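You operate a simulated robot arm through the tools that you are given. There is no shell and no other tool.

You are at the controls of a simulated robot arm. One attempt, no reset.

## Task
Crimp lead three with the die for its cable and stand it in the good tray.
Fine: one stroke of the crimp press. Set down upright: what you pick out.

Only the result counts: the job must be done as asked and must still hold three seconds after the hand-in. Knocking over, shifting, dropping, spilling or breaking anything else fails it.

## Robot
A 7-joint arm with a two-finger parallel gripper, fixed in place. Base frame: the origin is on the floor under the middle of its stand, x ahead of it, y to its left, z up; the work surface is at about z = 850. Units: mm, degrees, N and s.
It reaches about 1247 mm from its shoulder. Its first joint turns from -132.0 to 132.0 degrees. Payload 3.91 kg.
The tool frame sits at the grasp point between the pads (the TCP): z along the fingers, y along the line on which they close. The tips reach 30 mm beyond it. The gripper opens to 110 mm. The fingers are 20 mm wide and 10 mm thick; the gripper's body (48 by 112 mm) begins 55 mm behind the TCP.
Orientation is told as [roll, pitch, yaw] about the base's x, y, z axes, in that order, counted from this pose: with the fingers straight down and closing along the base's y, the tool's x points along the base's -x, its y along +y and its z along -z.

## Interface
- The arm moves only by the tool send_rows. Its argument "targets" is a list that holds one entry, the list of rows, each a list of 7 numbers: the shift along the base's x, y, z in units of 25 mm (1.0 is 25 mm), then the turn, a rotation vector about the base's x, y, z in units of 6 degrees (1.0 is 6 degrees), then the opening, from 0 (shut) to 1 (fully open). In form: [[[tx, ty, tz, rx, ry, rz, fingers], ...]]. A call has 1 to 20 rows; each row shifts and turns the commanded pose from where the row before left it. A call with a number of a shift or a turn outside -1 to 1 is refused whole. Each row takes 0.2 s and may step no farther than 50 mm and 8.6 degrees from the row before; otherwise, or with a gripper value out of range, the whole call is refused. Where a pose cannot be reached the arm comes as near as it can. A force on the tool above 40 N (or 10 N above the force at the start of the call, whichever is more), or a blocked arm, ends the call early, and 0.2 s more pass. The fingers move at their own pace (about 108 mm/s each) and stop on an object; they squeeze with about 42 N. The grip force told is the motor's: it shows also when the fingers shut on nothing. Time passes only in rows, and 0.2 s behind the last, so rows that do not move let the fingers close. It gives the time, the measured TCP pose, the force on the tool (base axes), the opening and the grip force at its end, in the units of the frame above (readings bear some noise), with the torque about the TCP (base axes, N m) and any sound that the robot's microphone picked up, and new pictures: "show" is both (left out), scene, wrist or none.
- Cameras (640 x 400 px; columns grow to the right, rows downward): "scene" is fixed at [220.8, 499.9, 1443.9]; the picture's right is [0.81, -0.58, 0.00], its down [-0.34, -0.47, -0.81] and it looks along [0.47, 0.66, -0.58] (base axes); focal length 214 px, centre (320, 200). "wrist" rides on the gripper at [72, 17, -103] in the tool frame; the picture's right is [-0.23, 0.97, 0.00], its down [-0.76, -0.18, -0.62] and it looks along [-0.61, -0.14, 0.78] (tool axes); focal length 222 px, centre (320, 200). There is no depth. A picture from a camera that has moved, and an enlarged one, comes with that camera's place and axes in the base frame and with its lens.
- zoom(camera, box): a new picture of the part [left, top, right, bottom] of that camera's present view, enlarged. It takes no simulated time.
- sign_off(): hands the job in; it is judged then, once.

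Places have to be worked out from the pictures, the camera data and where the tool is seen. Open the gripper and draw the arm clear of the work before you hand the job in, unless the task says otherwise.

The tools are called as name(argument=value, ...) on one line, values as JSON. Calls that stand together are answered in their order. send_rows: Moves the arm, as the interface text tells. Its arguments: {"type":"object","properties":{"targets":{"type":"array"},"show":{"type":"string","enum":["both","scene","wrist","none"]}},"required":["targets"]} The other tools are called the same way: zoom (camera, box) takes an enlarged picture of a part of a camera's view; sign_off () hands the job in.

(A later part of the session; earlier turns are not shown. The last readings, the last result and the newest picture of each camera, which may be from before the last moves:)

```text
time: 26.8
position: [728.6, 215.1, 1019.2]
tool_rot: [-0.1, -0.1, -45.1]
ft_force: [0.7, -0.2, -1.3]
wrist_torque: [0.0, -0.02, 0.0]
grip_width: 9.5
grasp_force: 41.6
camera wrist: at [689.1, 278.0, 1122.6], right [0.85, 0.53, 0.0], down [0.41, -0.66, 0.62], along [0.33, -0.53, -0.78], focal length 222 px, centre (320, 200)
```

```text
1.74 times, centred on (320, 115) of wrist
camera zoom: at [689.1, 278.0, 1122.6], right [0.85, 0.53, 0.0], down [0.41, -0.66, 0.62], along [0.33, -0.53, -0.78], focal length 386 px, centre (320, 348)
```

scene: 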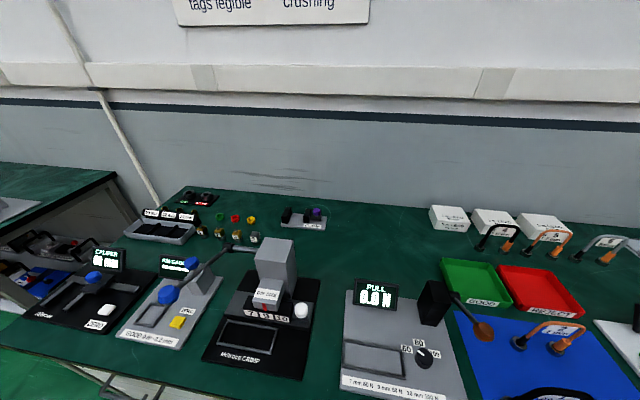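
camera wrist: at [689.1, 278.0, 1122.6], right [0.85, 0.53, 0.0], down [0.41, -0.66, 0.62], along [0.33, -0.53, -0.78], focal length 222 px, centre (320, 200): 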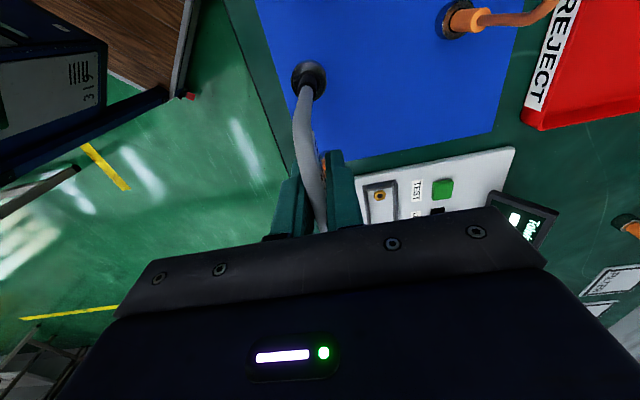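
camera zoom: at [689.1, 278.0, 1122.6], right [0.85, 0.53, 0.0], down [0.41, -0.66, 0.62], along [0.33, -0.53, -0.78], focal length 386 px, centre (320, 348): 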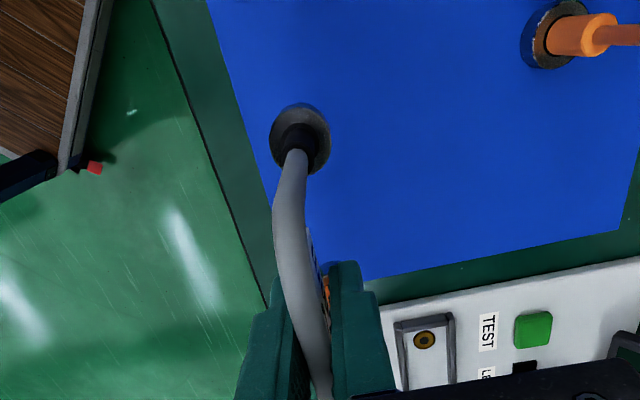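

The lead hangs straight and its pose in the grip is unchanged. I'll raise it well clear and carry it toward the press, stopping high near u ≈ -480 so the wrist camera can also see the press lever.

send_rows(targets=[[[0, 0, 0.964, 0, 0, 0, 0], [0, 0, 0.964, 0, 0, 0, 0], [0, 0, 0.964, 0, 0, 0, 0], [0, 0, 0.964, 0, 0, 0, 0], [-0.871, 0.9637, 0.964, 0, 0, 0, 0], [-0.871, 0.9637, 0.964, 0, 0, 0, 0], [-0.871, 0.9637, 0.964, 0, 0, 0, 0], [-0.871, 0.9637, 0.964, 0, 0, 0, 0], [-0.871, 0.9637, 0.964, 0, 0, 0, 0], [-0.871, 0.9637, 0.964, 0, 0, 0, 0], [-0.871, 0.9637, 0, 0, 0, 0, 0], [-0.871, 0.9637, 0, 0, 0, 0, 0], [-0.871, 0.9637, 0, 0, 0, 0, 0], [-0.871, 0.9637, 0, 0, 0, 0, 0], [-0.871, 0.9637, 0, 0, 0, 0, 0], [-0.871, 0.9637, 0, 0, 0, 0, 0], [-0.871, 0.9637, 0, 0, 0, 0, 0], [-0.871, 0.9637, 0, 0, 0, 0, 0], [-0.871, 0.9637, 0, 0, 0, 0, 0], [-0.871, 0.9637, 0, 0, 0, 0, 0]]], show="both")

```text
time: 31.0
position: [379.9, 600.7, 1261.4]
tool_rot: [0.0, -0.1, -45.1]
ft_force: [0.2, -1.0, -2.0]
wrist_torque: [0.03, 0.07, 0.01]
grip_width: 9.4
grasp_force: 42.0
camera wrist: at [340.6, 664.0, 1364.5], right [0.85, 0.53, 0.0], down [0.41, -0.67, 0.62], along [0.33, -0.53, -0.78], focal length 222 px, centre (320, 200)
```

scene: 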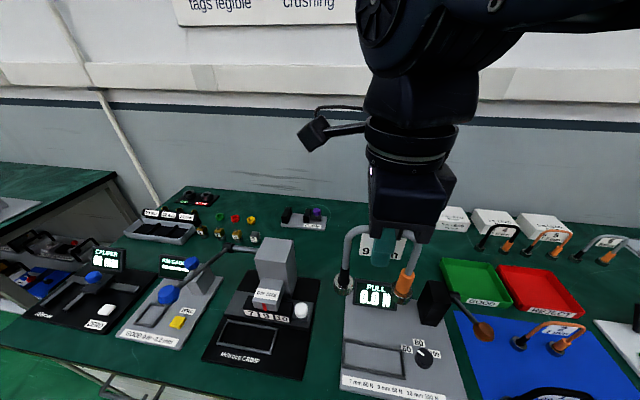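
wrist: 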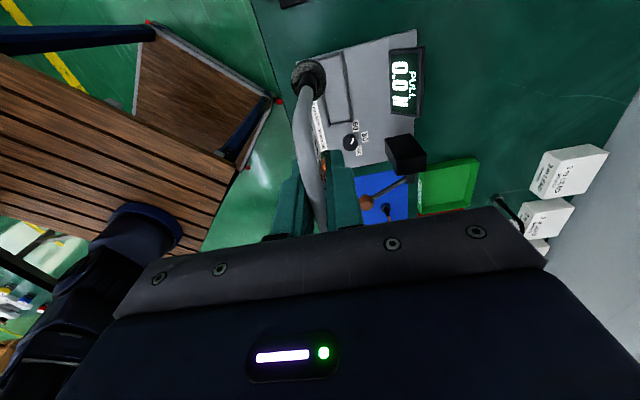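

zoom(camera="scene", box=[290, 90, 480, 310])

```text
1.82 times, centred on (385, 200) of scene
camera zoom: at [220.8, 499.9, 1443.9], right [0.81, -0.58, 0.0], down [-0.34, -0.47, -0.81], along [0.47, 0.66, -0.58], focal length 390 px, centre (202, 200)
```

zoom: 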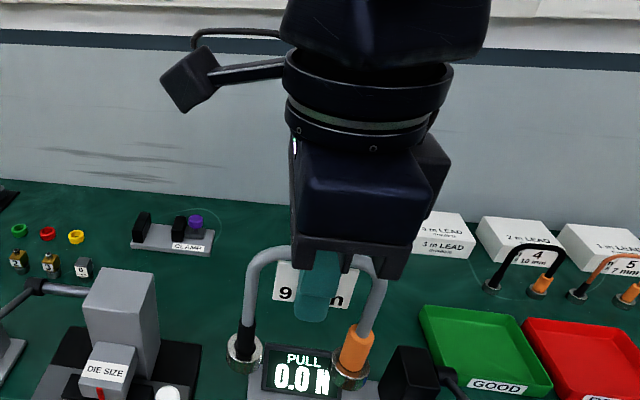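

The camera bracket on the -e1 side may come close to the press lever when I lower into the nest. I'll carry on at this height and look at the lever from above.

send_rows(targets=[[[-0.871, 0.9637, 0, 0, 0, 0, 0], [-0.871, 0.9637, 0, 0, 0, 0, 0], [-0.871, 0.9637, 0, 0, 0, 0, 0], [-0.871, 0.9637, 0, 0, 0, 0, 0], [-0.871, 0.9637, 0, 0, 0, 0, 0], [-0.871, 0.9637, 0, 0, 0, 0, 0], [-0.871, 0.9637, 0, 0, 0, 0, 0], [-0.871, 0.9637, 0, 0, 0, 0, 0], [-0.871, 0.9637, 0, 0, 0, 0, 0], [-0.871, 0.9637, 0, 0, 0, 0, 0]]], show="both")

zoom(camera="wrist", box=[200, 0, 480, 175])

zoom(camera="scene", box=[100, 60, 340, 380])

```text
time: 33.2
position: [162.8, 841.0, 1262.5]
tool_rot: [0.2, 0.0, -45.1]
ft_force: [0.1, 0.5, -0.7]
wrist_torque: [0.06, 0.05, -0.04]
grip_width: 9.3
grasp_force: 41.9
camera wrist: at [122.1, 904.1, 1366.1], right [0.85, 0.53, 0.0], down [0.41, -0.67, 0.62], along [0.33, -0.53, -0.78], focal length 222 px, centre (320, 200)
```

scene: 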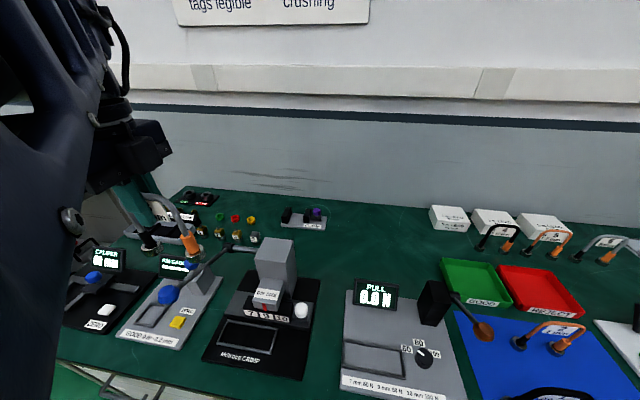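
wrist: 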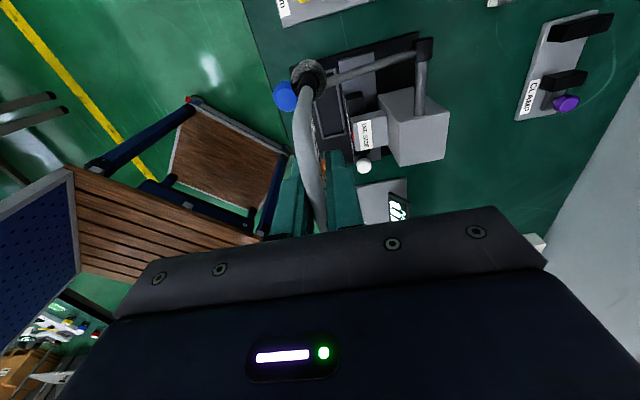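

```text
2.29 times, centred on (340, 88) of wrist
camera zoom: at [122.1, 904.1, 1366.1], right [0.85, 0.53, 0.0], down [0.41, -0.67, 0.62], along [0.33, -0.53, -0.78], focal length 508 px, centre (274, 457)
```

zoom: 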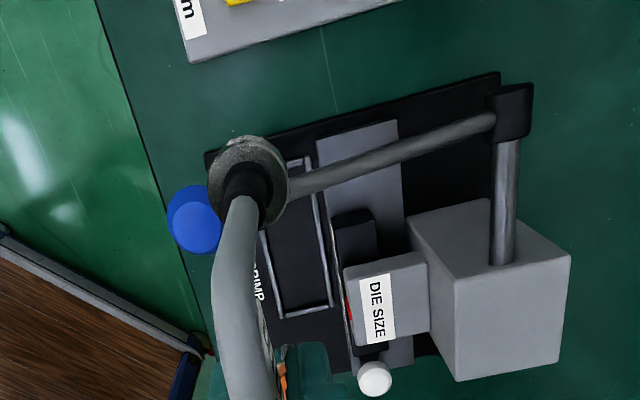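

```text
1.25 times, centred on (220, 220) of scene
camera zoom: at [220.8, 499.9, 1443.9], right [0.81, -0.58, 0.0], down [-0.34, -0.47, -0.81], along [0.47, 0.66, -0.58], focal length 268 px, centre (445, 175)
```

zoom: 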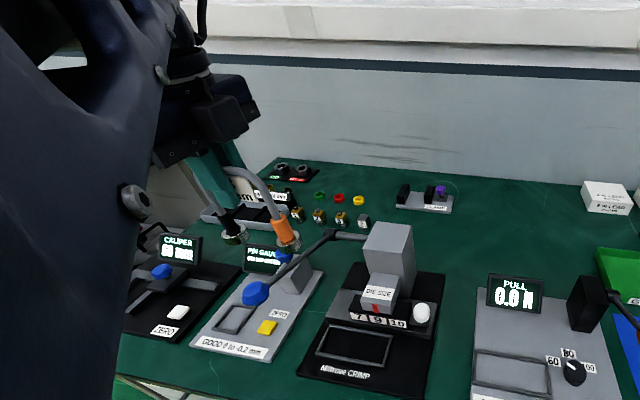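

The lever is at u ≈ -498, with its knob near w ≈ 673, z ≈ 1088 and its hub near w ≈ 852, z ≈ 1015, so the camera bracket would foul it with this yaw. I'll set the lead upright on the open bench behind the pull tester (u ≈ -10, w ≈ 985) and re-grip it with the tool turned 180°.

send_rows(targets=[[[0.9575, -0.25, 0, 0, 0, 0, 0], [0.9575, -0.25, 0, 0, 0, 0, 0], [0.9575, -0.25, 0, 0, 0, 0, 0], [0.9575, -0.25, 0, 0, 0, 0, 0], [0.9575, -0.25, 0, 0, 0, 0, 0], [0.9575, -0.25, 0, 0, 0, 0, 0], [0.9575, -0.25, 0, 0, 0, 0, 0], [0.9575, -0.25, 0, 0, 0, 0, 0], [0.9575, -0.25, 0, 0, 0, 0, 0], [0.9575, -0.25, 0, 0, 0, 0, 0], [0.9575, -0.25, 0, 0, 0, 0, 0], [0.9575, -0.25, 0, 0, 0, 0, 0], [0.9575, -0.25, 0, 0, 0, 0, 0], [0.9575, -0.25, 0, 0, 0, 0, 0], [0.9575, -0.25, 0, 0, 0, 0, 0], [0.9575, -0.25, 0, 0, 0, 0, 0], [0.9575, -0.25, 0, 0, 0, 0, 0], [0.9575, -0.25, 0, 0, 0, 0, 0], [0.9575, -0.25, 0, 0, 0, 0, 0], [0.9575, -0.25, 0, 0, 0, 0, 0]]], show="both")

```text
time: 37.4
position: [640.5, 717.2, 1260.5]
tool_rot: [0.0, 0.1, -45.0]
ft_force: [-1.0, -0.3, -1.7]
wrist_torque: [0.0, -0.01, -0.02]
grip_width: 9.4
grasp_force: 42.0
camera wrist: at [599.7, 780.9, 1363.4], right [0.85, 0.53, 0.0], down [0.41, -0.66, 0.62], along [0.33, -0.53, -0.78], focal length 222 px, centre (320, 200)
```

scene: 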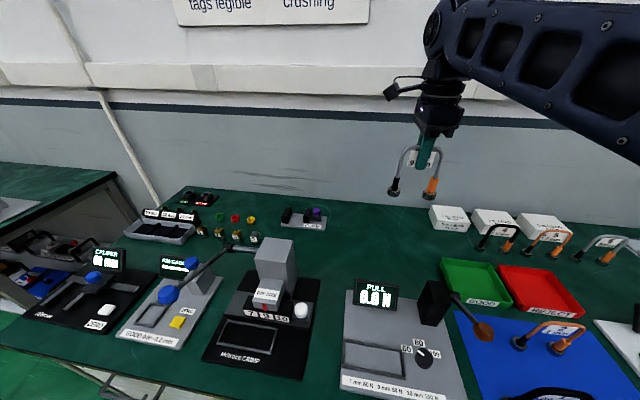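
wrist: 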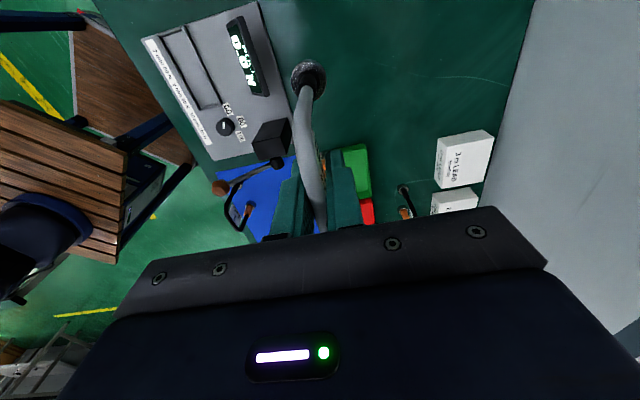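

I'm at u ≈ -54, w ≈ 960 over free bench, with the tester plate ending around w ≈ 880. I'll descend to TCP z ≈ 968 first.

send_rows(targets=[[[0, 0, -1, 0, 0, 0, 0], [0, 0, -1, 0, 0, 0, 0], [0, 0, -1, 0, 0, 0, 0], [0, 0, -1, 0, 0, 0, 0], [0, 0, -1, 0, 0, 0, 0], [0, 0, -1, 0, 0, 0, 0], [0, 0, -1, 0, 0, 0, 0], [0, 0, -1, 0, 0, 0, 0], [0, 0, -1, 0, 0, 0, 0], [0, 0, -1, 0, 0, 0, 0], [0, 0, -0.9, 0, 0, 0, 0], [0, 0, -0.8, 0, 0, 0, 0], [0, 0, 0, 0, 0, 0, 0]]], show="both")

zoom(camera="scene", box=[320, 170, 480, 290])

```text
time: 40.2
position: [640.5, 717.9, 968.5]
tool_rot: [0.0, 0.0, -45.1]
ft_force: [0.2, 0.2, -1.1]
wrist_torque: [-0.01, -0.01, -0.03]
grip_width: 9.5
grasp_force: 42.2
camera wrist: at [599.6, 781.4, 1071.8], right [0.85, 0.53, 0.0], down [0.41, -0.66, 0.62], along [0.33, -0.53, -0.78], focal length 222 px, centre (320, 200)
```

scene: 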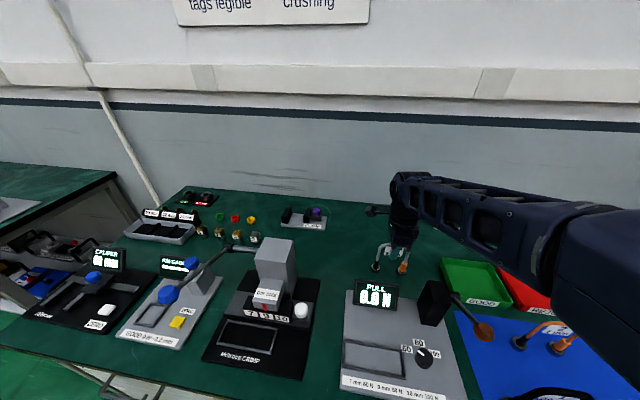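
wrist: 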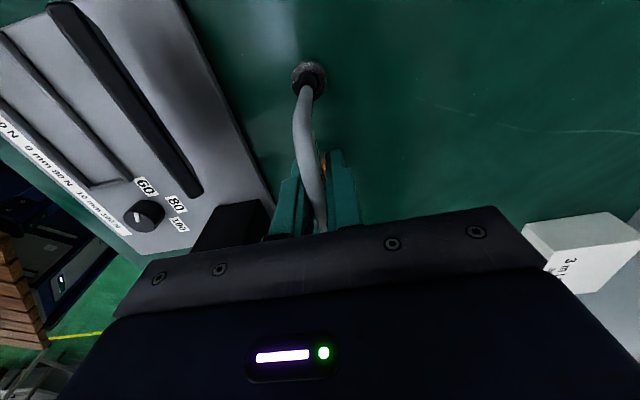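

```text
3.33 times, centred on (400, 230) of scene
camera zoom: at [220.8, 499.9, 1443.9], right [0.81, -0.58, 0.0], down [-0.34, -0.47, -0.81], along [0.47, 0.66, -0.58], focal length 715 px, centre (53, 100)
```

zoom: 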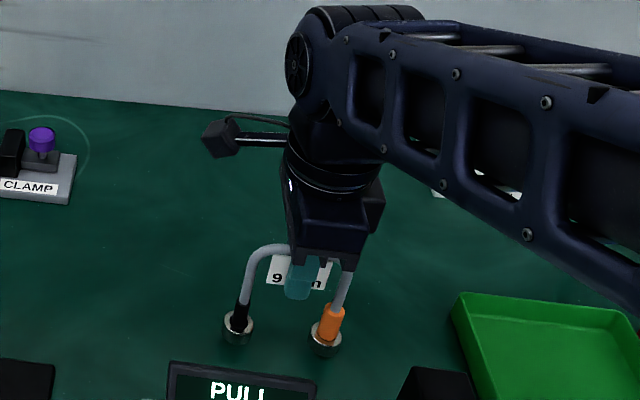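

The lead is about 11 mm above the bench, so I'll lower in 2 mm steps and watch the vertical force for contact.

send_rows(targets=[[[0, 0, -0.08, 0, 0, 0, 0], [0, 0, -0.08, 0, 0, 0, 0], [0, 0, -0.08, 0, 0, 0, 0], [0, 0, -0.08, 0, 0, 0, 0], [0, 0, -0.08, 0, 0, 0, 0], [0, 0, 0, 0, 0, 0, 0]]], show="none")

```text
time: 41.6
position: [641.2, 717.7, 958.6]
tool_rot: [0.0, 0.0, -45.1]
ft_force: [0.0, -0.5, -1.8]
wrist_torque: [-0.04, -0.01, 0.01]
grip_width: 9.6
grasp_force: 42.3
```

send_rows(targets=[[[0, 0, -0.04, 0, 0, 0, 0], [0, 0, -0.04, 0, 0, 0, 0], [0, 0, 0, 0, 0, 0, 0]]], show="none")

```text
time: 42.4
position: [640.7, 718.2, 955.9]
tool_rot: [0.0, 0.1, -45.0]
ft_force: [-0.3, -0.2, -0.6]
wrist_torque: [0.02, 0.02, 0.02]
grip_width: 9.4
grasp_force: 42.0
```

No clear contact yet, so I keep lowering in 1 mm steps.

send_rows(targets=[[[0, 0, -0.04, 0, 0, 0, 0], [0, 0, 0, 0, 0, 0, 0]]], show="none")

send_rows(targets=[[[0, 0, -0.04, 0, 0, 0, 0], [0, 0, 0, 0, 0, 0, 0]]], show="none")

```text
time: 43.0
position: [639.8, 717.2, 955.1]
tool_rot: [0.1, -0.1, -45.2]
ft_force: [-0.4, 1.0, -1.3]
wrist_torque: [0.01, 0.0, -0.03]
grip_width: 9.6
grasp_force: 41.7
```

```text
time: 43.6
position: [640.3, 717.6, 954.3]
tool_rot: [-0.1, -0.1, -45.1]
ft_force: [0.6, 0.0, 3.4]
wrist_torque: [-0.19, -0.18, -0.02]
grip_width: 9.2
grasp_force: 41.5
```

Contact is felt at TCP z ≈ 954.3 with about +4.5 N, so the feet are on the bench. I'll open the fingers moderately and check the lead stands.

send_rows(targets=[[[0, 0, 0, 0, 0, 0, 0.2], [0, 0, 0, 0, 0, 0, 0.4], [0, 0, 0, 0, 0, 0, 0.5], [0, 0, 0, 0, 0, 0, 0.5]]], show="both")

zoom(camera="scene", box=[320, 170, 480, 290])

```text
time: 44.6
position: [640.4, 718.1, 954.5]
tool_rot: [0.0, 0.0, -45.1]
ft_force: [-0.3, -0.4, 0.5]
wrist_torque: [-0.02, -0.04, 0.02]
grip_width: 55.0
grasp_force: 0.2
camera wrist: at [599.9, 781.0, 1057.7], right [0.85, 0.53, 0.0], down [0.41, -0.66, 0.62], along [0.33, -0.53, -0.78], focal length 222 px, centre (320, 200)
```

scene: 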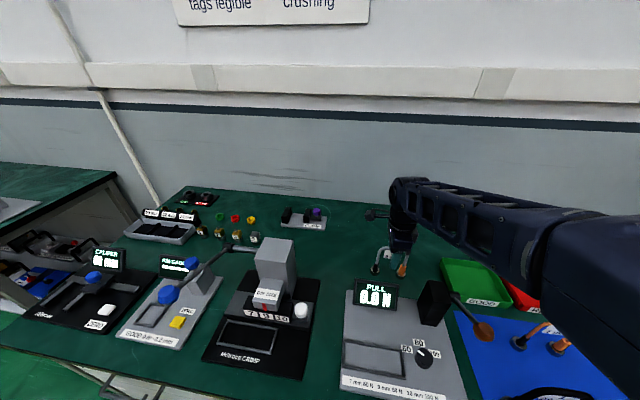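
wrist: 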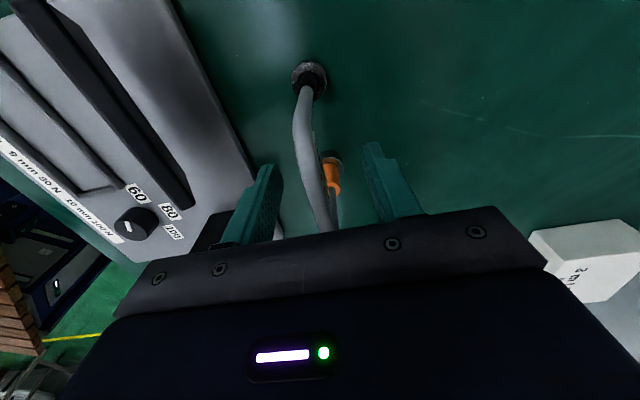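

```text
3.33 times, centred on (400, 230) of scene
camera zoom: at [220.8, 499.9, 1443.9], right [0.81, -0.58, 0.0], down [-0.34, -0.47, -0.81], along [0.47, 0.66, -0.58], focal length 715 px, centre (53, 100)
```

zoom: 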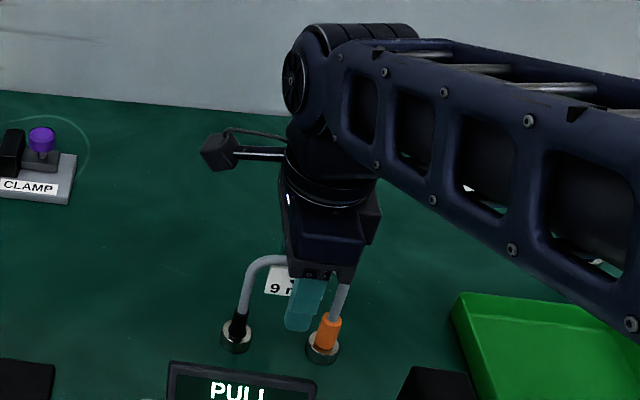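

The lead stands upright on the bench. I'll rise straight up and turn the tool +180° about the vertical.

send_rows(targets=[[[0, 0, 0.8, 0, 0, 0, 0.5], [0, 0, 1, 0, 0, 0, 0.5], [0, 0, 1, 0, 0, 0, 0.5], [0, 0, 1, 0, 0, 0, 0.5], [0, 0, 1, 0, 0, 0, 0.5], [0, 0, 0, 0, 0, 1, 0.5], [0, 0, 0, 0, 0, 1, 0.5], [0, 0, 0, 0, 0, 1, 0.5], [0, 0, 0, 0, 0, 1, 0.5], [0, 0, 0, 0, 0, 1, 0.5], [0, 0, 0, 0, 0, 1, 0.5], [0, 0, 0, 0, 0, 1, 0.5], [0, 0, 0, 0, 0, 1, 0.5], [0, 0, 0, 0, 0, 1, 0.5], [0, 0, 0, 0, 0, 1, 0.5], [0, 0, 0, 0, 0, 1, 0.5], [0, 0, 0, 0, 0, 1, 0.5], [0, 0, 0, 0, 0, 1, 0.5], [0, 0, 0, 0, 0, 1, 0.5], [0, 0, 0, 0, 0, 1, 0.5]]], show="scene")

send_rows(targets=[[[0, 0, 0, 0, 0, 1, 0.5], [0, 0, 0, 0, 0, 1, 0.5], [0, 0, 0, 0, 0, 1, 0.5], [0, 0, 0, 0, 0, 1, 0.5], [0, 0, 0, 0, 0, 1, 0.5], [0, 0, 0, 0, 0, 1, 0.5], [0, 0, 0, 0, 0, 1, 0.5], [0, 0, 0, 0, 0, 1, 0.5], [0, 0, 0, 0, 0, 1, 0.5], [0, 0, 0, 0, 0, 1, 0.5], [0, 0, 0, 0, 0, 1, 0.5], [0, 0, 0, 0, 0, 1, 0.5], [0, 0, 0, 0, 0, 1, 0.5], [0, 0, 0, 0, 0, 1, 0.5], [0, 0, 0, 0, 0, 1, 0.5]]], show="both")

```text
time: 48.8
position: [640.5, 716.9, 1074.1]
tool_rot: [0.0, 0.0, 45.0]
ft_force: [-0.6, 0.1, -0.1]
wrist_torque: [0.01, -0.01, 0.01]
grip_width: 55.0
grasp_force: 0.0
```

scene: 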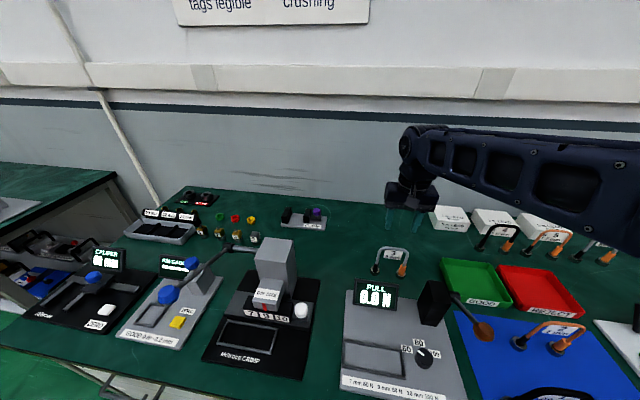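

```text
time: 52.0
position: [640.5, 718.5, 1074.0]
tool_rot: [0.0, 0.1, 135.0]
ft_force: [-0.2, 0.8, -0.2]
wrist_torque: [0.03, -0.03, 0.03]
grip_width: 55.0
grasp_force: 0.0
camera wrist: at [678.1, 654.3, 1177.4], right [-0.85, -0.53, 0.0], down [-0.41, 0.66, 0.62], along [-0.33, 0.53, -0.78], focal length 222 px, centre (320, 200)
```

scene: 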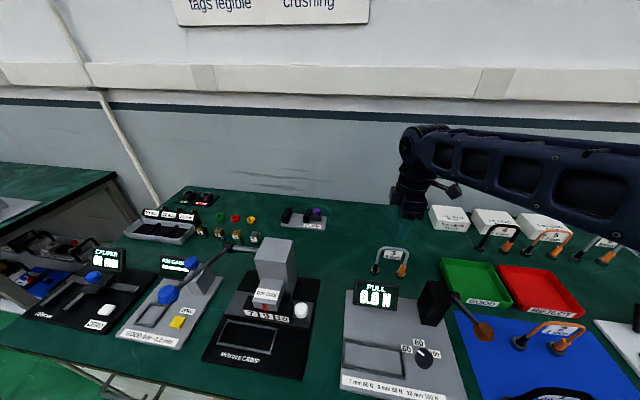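
wrist: 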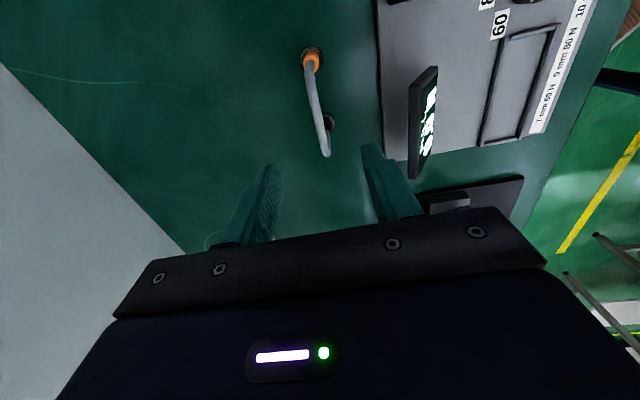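

The tool is at yaw 135° directly over the lead. I'll descend to the same grip height and close.

send_rows(targets=[[[0, 0, -0.95, 0, 0, 0, 0.5], [0, 0, -0.95, 0, 0, 0, 0.5], [0, 0, -0.95, 0, 0, 0, 0.5], [0, 0, -0.95, 0, 0, 0, 0.5], [0, 0, -0.92, 0, 0, 0, 0.5], [0, 0, 0, 0, 0, 0, 0.5]]], show="wrist")

zoom(camera="scene", box=[320, 170, 480, 290])

```text
time: 53.4
position: [640.2, 717.2, 955.6]
tool_rot: [-0.1, 0.1, 135.0]
ft_force: [0.1, 0.4, -0.1]
wrist_torque: [-0.03, 0.0, 0.02]
grip_width: 55.1
grasp_force: 0.1
camera wrist: at [677.6, 653.8, 1059.4], right [-0.85, -0.53, 0.0], down [-0.41, 0.66, 0.62], along [-0.33, 0.53, -0.78], focal length 222 px, centre (320, 200)
```

wrist: 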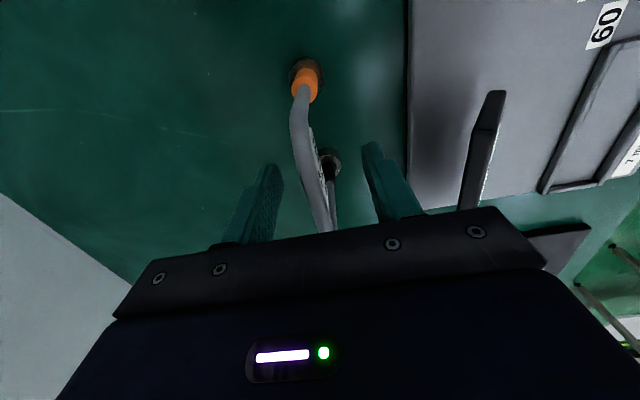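

```text
3.33 times, centred on (400, 230) of scene
camera zoom: at [220.8, 499.9, 1443.9], right [0.81, -0.58, 0.0], down [-0.34, -0.47, -0.81], along [0.47, 0.66, -0.58], focal length 715 px, centre (53, 100)
```

zoom: 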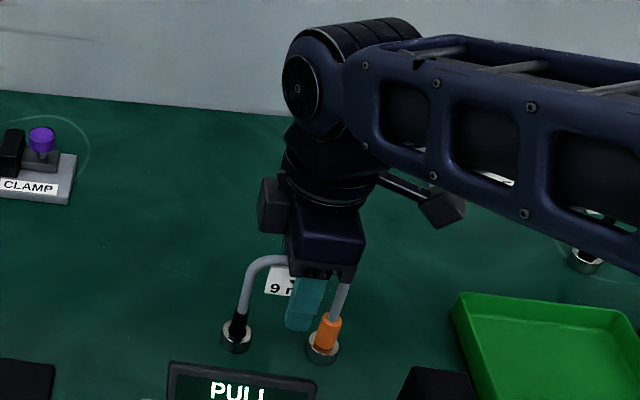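

The lead stands between the fingers as before, so I close on the cable.

send_rows(targets=[[[0, 0, 0, 0, 0, 0, 0.35], [0, 0, 0, 0, 0, 0, 0.2], [0, 0, 0, 0, 0, 0, 0.1], [0, 0, 0, 0, 0, 0, 0], [0, 0, 0, 0, 0, 0, 0], [0, 0, 0, 0, 0, 0, 0], [0, 0, 0.2, 0, 0, 0, 0], [0, 0, 0.6, 0, 0, 0, 0], [0, 0, 0.8, 0, 0, 0, 0]]], show="both")

zoom(camera="scene", box=[320, 170, 480, 290])

zoom(camera="wrist", box=[220, 20, 420, 230])

```text
time: 55.4
position: [640.6, 716.0, 996.5]
tool_rot: [0.0, 0.1, 134.9]
ft_force: [0.7, 0.2, -2.0]
wrist_torque: [-0.01, 0.03, 0.01]
grip_width: 9.5
grasp_force: 41.4
camera wrist: at [678.3, 653.8, 1099.4], right [-0.85, -0.53, 0.0], down [-0.41, 0.67, 0.62], along [-0.33, 0.53, -0.78], focal length 222 px, centre (320, 200)
```

scene: 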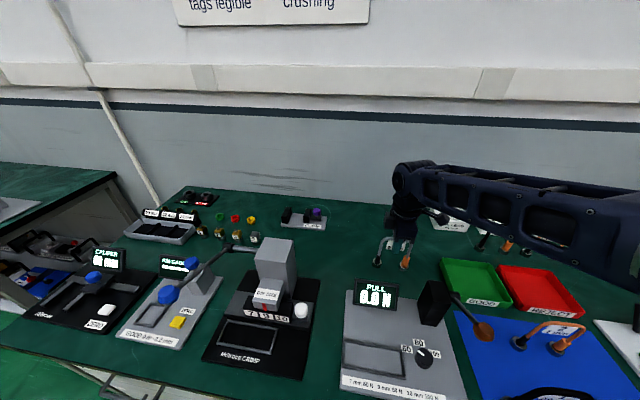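
wrist: 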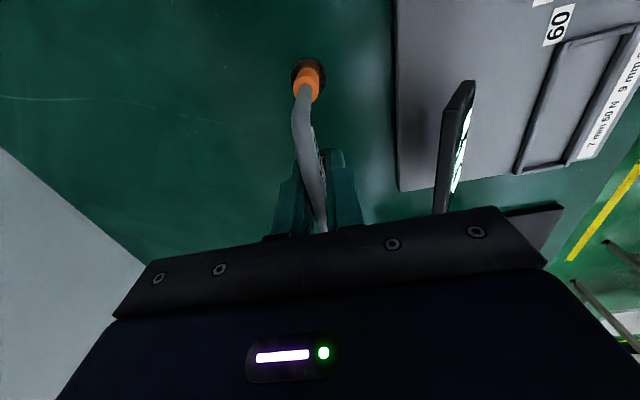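

```text
3.33 times, centred on (400, 230) of scene
camera zoom: at [220.8, 499.9, 1443.9], right [0.81, -0.58, 0.0], down [-0.34, -0.47, -0.81], along [0.47, 0.66, -0.58], focal length 715 px, centre (53, 100)
```

zoom: 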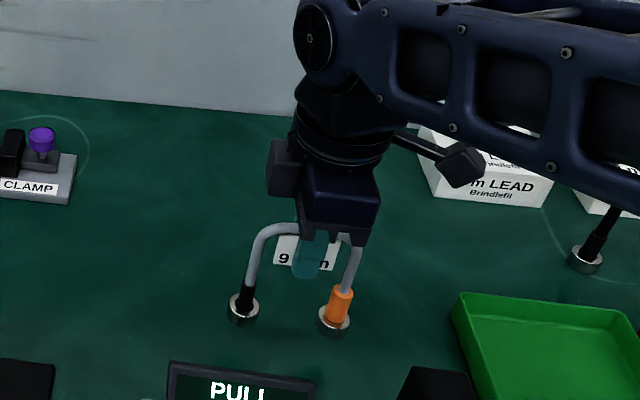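

```text
1.90 times, centred on (320, 125) of wrist
camera zoom: at [678.3, 653.8, 1099.4], right [-0.85, -0.53, 0.0], down [-0.41, 0.67, 0.62], along [-0.33, 0.53, -0.78], focal length 423 px, centre (320, 343)
```

zoom: 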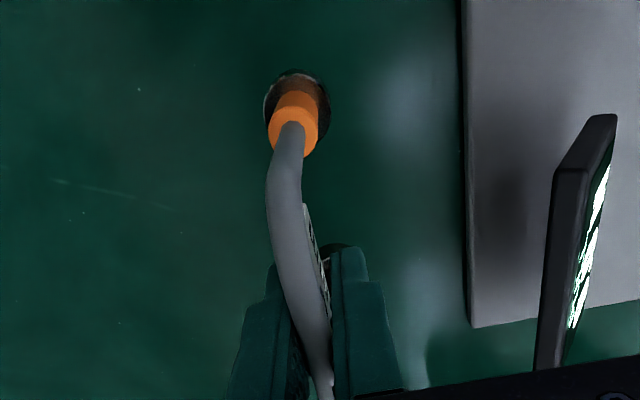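

The lead is lifted and centred in the grip. I'll rise to about 1220 and carry it over to the press nest, keeping yaw 135° so the camera bracket stays on the side away from the lever.

send_rows(targets=[[[0, 0, 1, 0, 0, 0, 0], [0, 0, 1, 0, 0, 0, 0], [0, 0, 1, 0, 0, 0, 0], [0, 0, 1, 0, 0, 0, 0], [-0.951, 0.169, 1, 0, 0, 0, 0], [-0.951, 0.169, 1, 0, 0, 0, 0], [-0.951, 0.169, 1, 0, 0, 0, 0], [-0.951, 0.169, 1, 0, 0, 0, 0], [-0.951, 0.169, 1, 0, 0, 0, 0], [-0.951, 0.169, 0, 0, 0, 0, 0], [-0.951, 0.169, 0, 0, 0, 0, 0], [-0.951, 0.169, 0, 0, 0, 0, 0], [-0.951, 0.169, 0, 0, 0, 0, 0], [-0.951, 0.169, 0, 0, 0, 0, 0], [-0.951, 0.169, 0, 0, 0, 0, 0], [-0.951, 0.169, 0, 0, 0, 0, 0], [-0.951, 0.169, 0, 0, 0, 0, 0], [-0.951, 0.169, 0, 0, 0, 0, 0], [-0.951, 0.169, 0, 0, 0, 0, 0], [-0.951, 0.169, 0, 0, 0, 0, 0]]], show="none")

send_rows(targets=[[[-0.951, 0.169, 0, 0, 0, 0, 0], [-0.951, 0.169, 0, 0, 0, 0, 0], [0, 0, -0.4, 0, 0, 0, 0], [0, 0, 0, 0, 0, 0, 0]]], show="both")

zoom(camera="wrist", box=[200, 0, 480, 220])

zoom(camera="scene", box=[140, 150, 340, 390])

```text
time: 59.6
position: [259.3, 784.9, 1222.1]
tool_rot: [0.0, 0.0, 134.9]
ft_force: [0.4, -0.2, -1.1]
wrist_torque: [0.0, 0.04, -0.03]
grip_width: 9.4
grasp_force: 41.9
```

```text
time: 60.6
position: [212.4, 793.1, 1210.5]
tool_rot: [0.0, 0.1, 134.9]
ft_force: [0.1, -0.4, -0.7]
wrist_torque: [-0.02, -0.01, 0.01]
grip_width: 9.6
grasp_force: 42.0
camera wrist: at [250.0, 730.3, 1313.7], right [-0.85, -0.53, 0.0], down [-0.41, 0.67, 0.62], along [-0.33, 0.53, -0.78], focal length 222 px, centre (320, 200)
```

scene: 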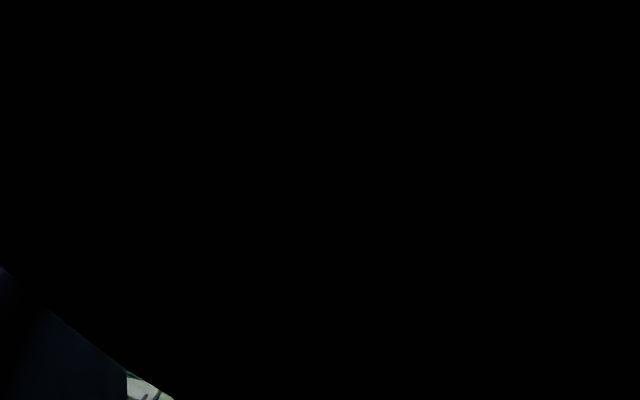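
wrist: 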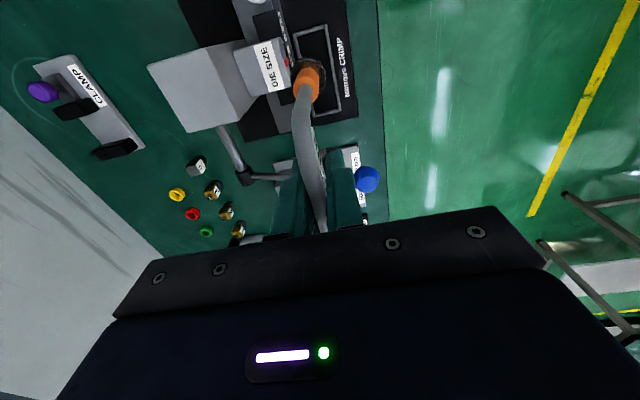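

```text
1.82 times, centred on (340, 110) of wrist
camera zoom: at [250.0, 730.3, 1313.7], right [-0.85, -0.53, 0.0], down [-0.41, 0.67, 0.62], along [-0.33, 0.53, -0.78], focal length 404 px, centre (284, 364)
```

zoom: 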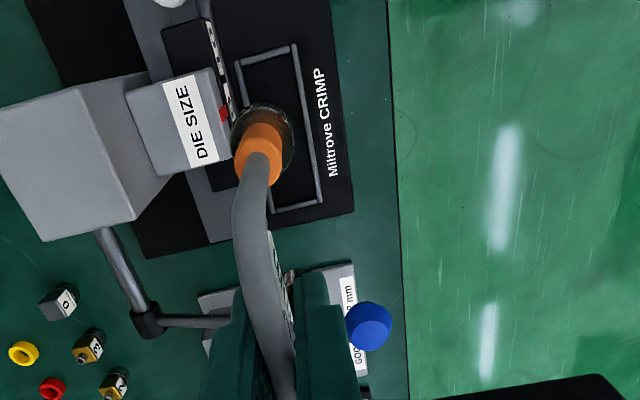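

```text
1.67 times, centred on (240, 270) of scene
camera zoom: at [220.8, 499.9, 1443.9], right [0.81, -0.58, 0.0], down [-0.34, -0.47, -0.81], along [0.47, 0.66, -0.58], focal length 358 px, centre (453, 83)
```

zoom: 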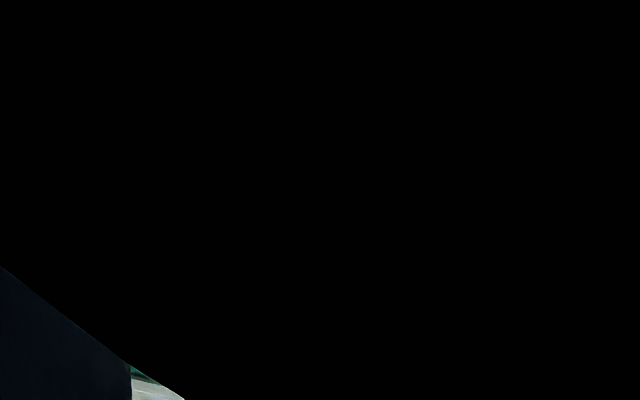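

The arm blocks the scene camera, but the wrist view puts the nest at u -480 to -343 and w 684 to 738, centred on (-411.5, 711). The TCP is at (-410.6, 711), so I'll lower to just above the frame at TCP z ≈ 985.

send_rows(targets=[[[0, 0, -1, 0, 0, 0, 0], [0, 0, -1, 0, 0, 0, 0], [0, 0, -1, 0, 0, 0, 0], [0, 0, -1, 0, 0, 0, 0], [0, 0, -1, 0, 0, 0, 0], [0, 0, -1, 0, 0, 0, 0], [0, 0, -1, 0, 0, 0, 0], [0, 0, -1, 0, 0, 0, 0], [0, 0, -0.9, 0, 0, 0, 0], [0, 0, 0, 0, 0, 0, 0]]], show="both")

zoom(camera="wrist", box=[200, 0, 480, 220])

```text
time: 62.8
position: [213.2, 792.4, 988.6]
tool_rot: [0.1, 0.0, 134.8]
ft_force: [0.2, 0.4, -1.0]
wrist_torque: [0.0, 0.02, 0.0]
grip_width: 9.3
grasp_force: 41.9
camera wrist: at [250.3, 729.7, 1091.5], right [-0.85, -0.53, 0.0], down [-0.41, 0.66, 0.62], along [-0.33, 0.53, -0.78], focal length 222 px, centre (320, 200)
```

scene: 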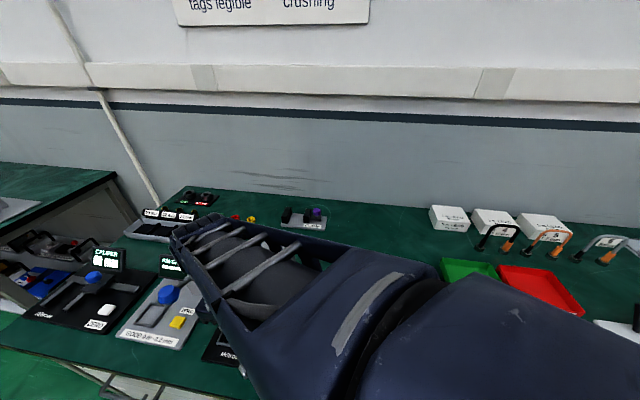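
wrist: 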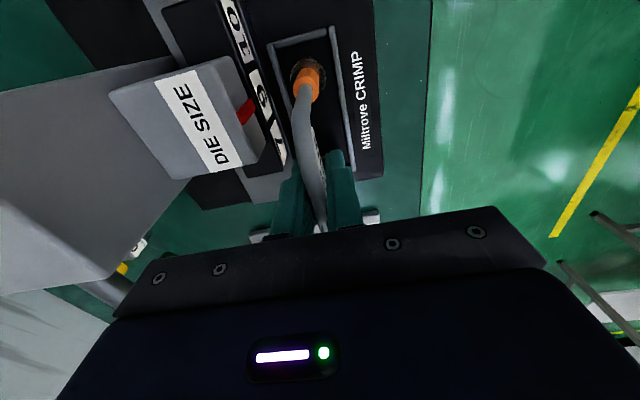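

```text
1.82 times, centred on (340, 110) of wrist
camera zoom: at [250.3, 729.7, 1091.5], right [-0.85, -0.53, 0.0], down [-0.41, 0.66, 0.62], along [-0.33, 0.53, -0.78], focal length 404 px, centre (284, 364)
```

zoom: 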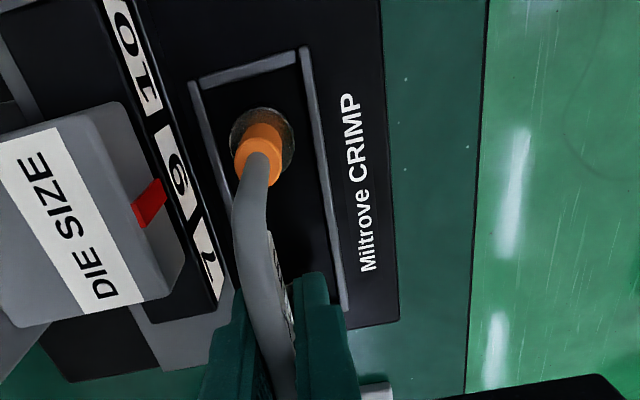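

The lead is over the nest. I'll nudge it 2 mm left and 1.5 mm back to centre it, then lower in small steps.

send_rows(targets=[[[-0.014, 0.1, -0.16, 0, 0, 0, 0], [0, 0, -0.16, 0, 0, 0, 0], [0, 0, -0.16, 0, 0, 0, 0], [0, 0, -0.08, 0, 0, 0, 0], [0, 0, -0.08, 0, 0, 0, 0], [0, 0, 0, 0, 0, 0, 0]]], show="wrist")

zoom(camera="wrist", box=[200, 0, 480, 220])

```text
time: 64.2
position: [210.7, 795.2, 972.6]
tool_rot: [0.0, 0.0, 134.8]
ft_force: [-0.3, 0.6, -2.0]
wrist_torque: [-0.01, 0.0, -0.01]
grip_width: 9.6
grasp_force: 42.4
camera wrist: at [249.1, 732.3, 1075.9], right [-0.85, -0.53, 0.0], down [-0.41, 0.66, 0.62], along [-0.33, 0.53, -0.78], focal length 222 px, centre (320, 200)
```

wrist: 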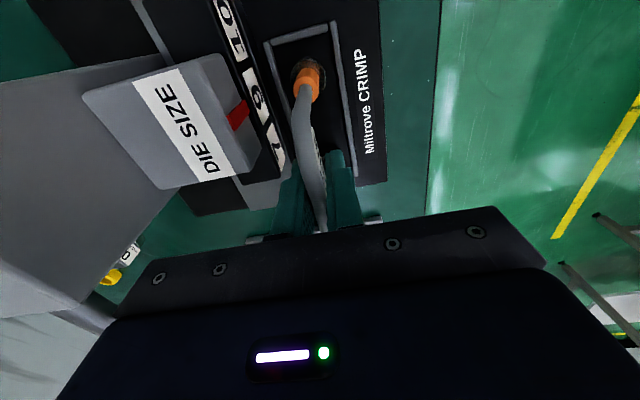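

```text
1.82 times, centred on (340, 110) of wrist
camera zoom: at [249.1, 732.3, 1075.9], right [-0.85, -0.53, 0.0], down [-0.41, 0.66, 0.62], along [-0.33, 0.53, -0.78], focal length 404 px, centre (284, 364)
```

zoom: 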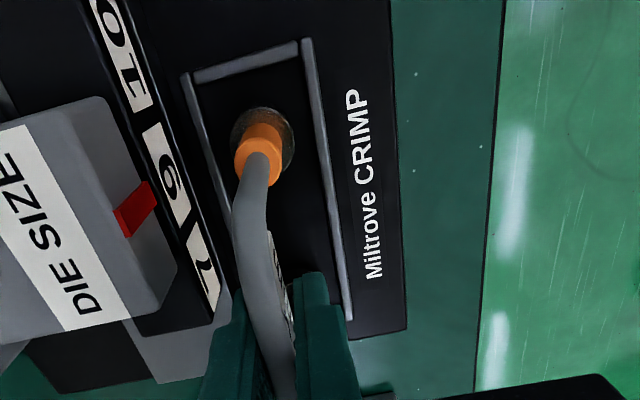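

The foot sits inside the frame outline and there is still no contact, so I keep lowering in fine steps.

send_rows(targets=[[[0, 0, -0.06, 0, 0, 0, 0], [0, 0, -0.06, 0, 0, 0, 0], [0, 0, 0, 0, 0, 0, 0]]], show="none")

send_rows(targets=[[[0, 0, -0.05, 0, 0, 0, 0], [0, 0, 0, 0, 0, 0, 0]]], show="none")

```text
time: 65.0
position: [211.3, 796.1, 968.9]
tool_rot: [0.0, 0.0, 134.9]
ft_force: [0.3, -0.2, -0.6]
wrist_torque: [0.02, -0.03, -0.03]
grip_width: 9.6
grasp_force: 41.7
```

```text
time: 65.6
position: [210.6, 795.1, 969.0]
tool_rot: [0.1, 0.0, 134.9]
ft_force: [0.2, 0.1, -2.0]
wrist_torque: [0.0, 0.02, 0.01]
grip_width: 9.6
grasp_force: 42.4
```

send_rows(targets=[[[0, 0, -0.05, 0, 0, 0, 0], [0, 0, 0, 0, 0, 0, 0]]], show="none")

send_rows(targets=[[[0, 0, -0.05, 0, 0, 0, 0], [0, 0, 0, 0, 0, 0, 0]]], show="none")

```text
time: 66.2
position: [210.5, 796.6, 969.1]
tool_rot: [0.0, 0.1, 134.9]
ft_force: [-0.2, 0.7, 9.9]
wrist_torque: [-0.3, -0.29, -0.02]
grip_width: 9.3
grasp_force: 41.8
```

```text
time: 66.8
position: [211.4, 795.5, 968.6]
tool_rot: [0.0, -0.1, 134.9]
ft_force: [0.0, -0.4, 30.3]
wrist_torque: [-0.49, -0.42, 0.0]
grip_width: 9.5
grasp_force: 41.5
```

Contact came at TCP z ≈ 968.7 and the last step pressed to 30 N. I'll ease back about 2 mm to relieve it, then open the fingers gently.

send_rows(targets=[[[0, 0, 0.08, 0, 0, 0, 0], [0, 0, 0, 0, 0, 0, 0]]], show="none")

```text
time: 67.4
position: [210.1, 795.4, 968.4]
tool_rot: [0.0, -0.1, 134.9]
ft_force: [-1.7, 6.3, 17.1]
wrist_torque: [0.84, 0.58, -0.07]
grip_width: 9.4
grasp_force: 41.6
```

send_rows(targets=[[[0, 0, 0, 0, 0, 0, 0], [0, 0, 0, 0, 0, 0, 0]]], show="wrist")

zoom(camera="wrist", box=[200, 0, 480, 220])

```text
time: 68.0
position: [210.3, 794.1, 968.0]
tool_rot: [0.0, 0.0, 134.9]
ft_force: [-2.5, 4.9, 13.4]
wrist_torque: [0.65, 0.56, -0.07]
grip_width: 9.4
grasp_force: 41.6
camera wrist: at [248.9, 732.0, 1071.3], right [-0.85, -0.53, 0.0], down [-0.41, 0.66, 0.62], along [-0.33, 0.53, -0.78], focal length 222 px, centre (320, 200)
```

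wrist: 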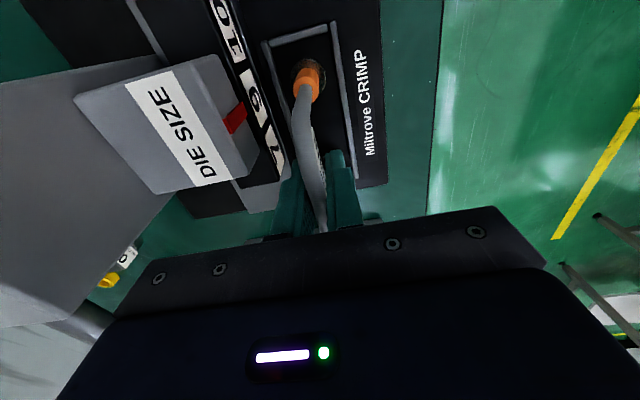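

```text
1.82 times, centred on (340, 110) of wrist
camera zoom: at [248.9, 732.0, 1071.3], right [-0.85, -0.53, 0.0], down [-0.41, 0.66, 0.62], along [-0.33, 0.53, -0.78], focal length 404 px, centre (284, 364)
```

zoom: 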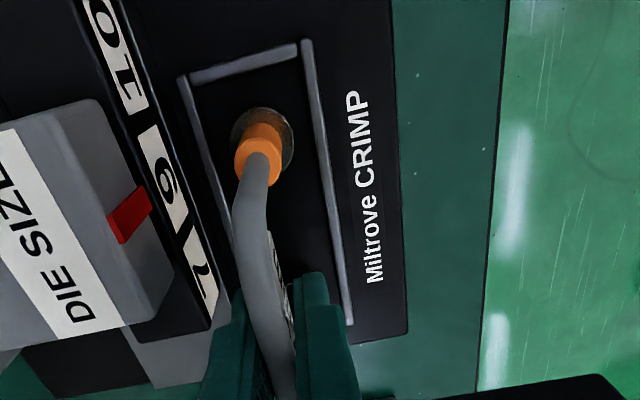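

About 13 N of contact remains since my commanded height is still slightly below contact. I'll ease up another 1.2 mm.

send_rows(targets=[[[0, 0, 0.05, 0, 0, 0, 0], [0, 0, 0, 0, 0, 0, 0]]], show="none")

```text
time: 68.6
position: [211.7, 795.5, 967.8]
tool_rot: [0.0, 0.1, 134.9]
ft_force: [-0.1, 0.9, -0.2]
wrist_torque: [0.06, 0.04, -0.01]
grip_width: 9.6
grasp_force: 41.9
```

The force is gone and the lead rests on the nest floor. I open the fingers to about 45 mm.

send_rows(targets=[[[0, 0, 0, 0, 0, 0, 0.15], [0, 0, 0, 0, 0, 0, 0.3], [0, 0, 0, 0, 0, 0, 0.4], [0, 0, 0, 0, 0, 0, 0.4]]], show="wrist")

zoom(camera="wrist", box=[200, 0, 480, 220])

```text
time: 69.6
position: [211.2, 794.7, 968.9]
tool_rot: [0.0, 0.0, 134.8]
ft_force: [0.2, 0.4, 0.4]
wrist_torque: [-0.03, -0.01, 0.02]
grip_width: 43.9
grasp_force: 0.1
camera wrist: at [248.9, 732.1, 1072.6], right [-0.85, -0.53, 0.0], down [-0.41, 0.66, 0.62], along [-0.33, 0.53, -0.78], focal length 222 px, centre (320, 200)
```

wrist: 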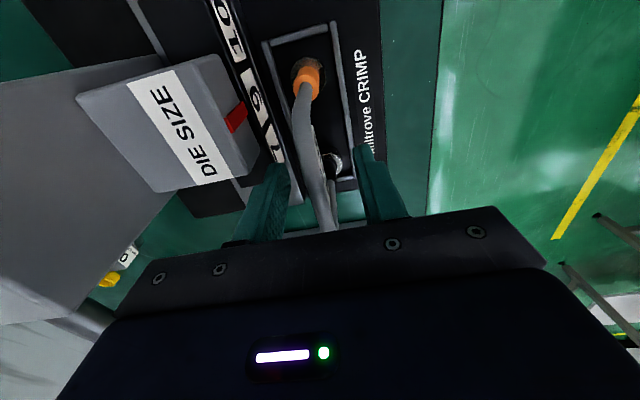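

```text
1.82 times, centred on (340, 110) of wrist
camera zoom: at [248.9, 732.1, 1072.6], right [-0.85, -0.53, 0.0], down [-0.41, 0.66, 0.62], along [-0.33, 0.53, -0.78], focal length 404 px, centre (284, 364)
```

zoom: 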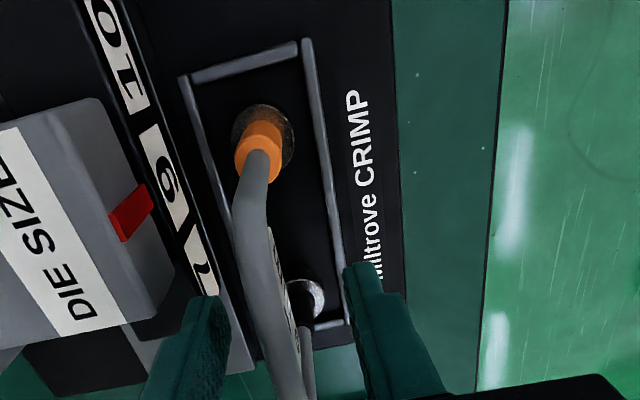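

Both feet stand inside the nest frame. I'll rise straight up, then move toward the front to see the whole press and lever.

send_rows(targets=[[[0, 0, 0.4, 0, 0, 0, 0.4], [0, 0, 0.8, 0, 0, 0, 0.4], [0, 0, 1, 0, 0, 0, 0.4], [0, 0, 1, 0, 0, 0, 0.4], [0, 0, 1, 0, 0, 0, 0.4], [0, 0, 1, 0, 0, 0, 0.4], [0, 0, 1, 0, 0, 0, 0.4], [0, 0, 1, 0, 0, 0, 0.4], [0, 0, 1, 0, 0, 0, 0.4], [0.8, 0, 1, 0, 0, -1, 0.2], [0.8, 0, 0.5, 0, 0, -1, 0], [0.8, 0, 0, 0, 0, -1, 0], [0.8, -0.3, 0, 0, 0, -1, 0], [0.8, -0.3, 0, 0, 0, -1, 0], [0.8, -0.3, 0, 0, 0, -1, 0], [0.8, -0.3, 0, 0, 0, -1, 0], [0.8, -0.3, 0, 0, 0, -1, 0]]], show="both")

zoom(camera="scene", box=[140, 220, 340, 390])

```text
time: 73.2
position: [372.0, 757.0, 1211.7]
tool_rot: [0.0, 0.0, 86.8]
ft_force: [0.0, 0.5, 0.3]
wrist_torque: [0.0, -0.03, -0.01]
grip_width: 0.0
grasp_force: 37.3
camera wrist: at [349.4, 686.1, 1314.9], right [-0.96, 0.28, 0.0], down [0.22, 0.75, 0.62], along [0.17, 0.6, -0.78], focal length 222 px, centre (320, 200)
```

scene: 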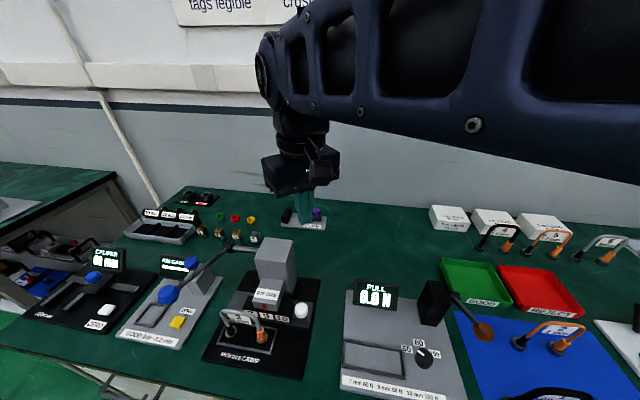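
wrist: 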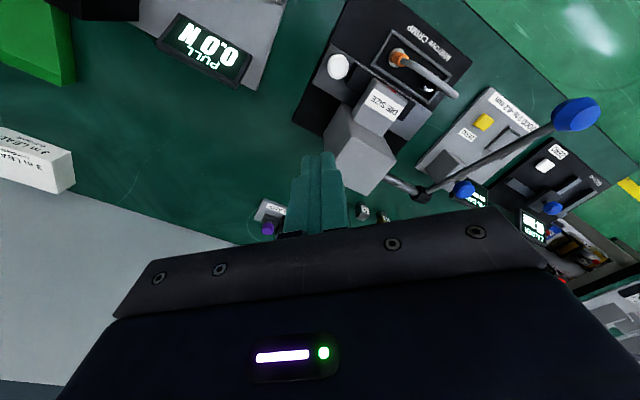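

```text
2.35 times, centred on (240, 305) of scene
camera zoom: at [220.8, 499.9, 1443.9], right [0.81, -0.58, 0.0], down [-0.34, -0.47, -0.81], along [0.47, 0.66, -0.58], focal length 505 px, centre (508, -47)
```

zoom: 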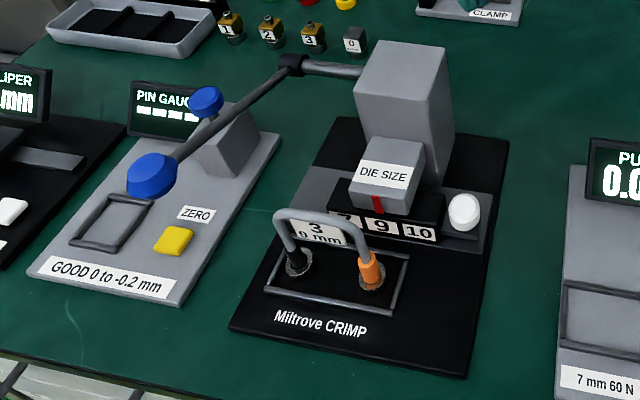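

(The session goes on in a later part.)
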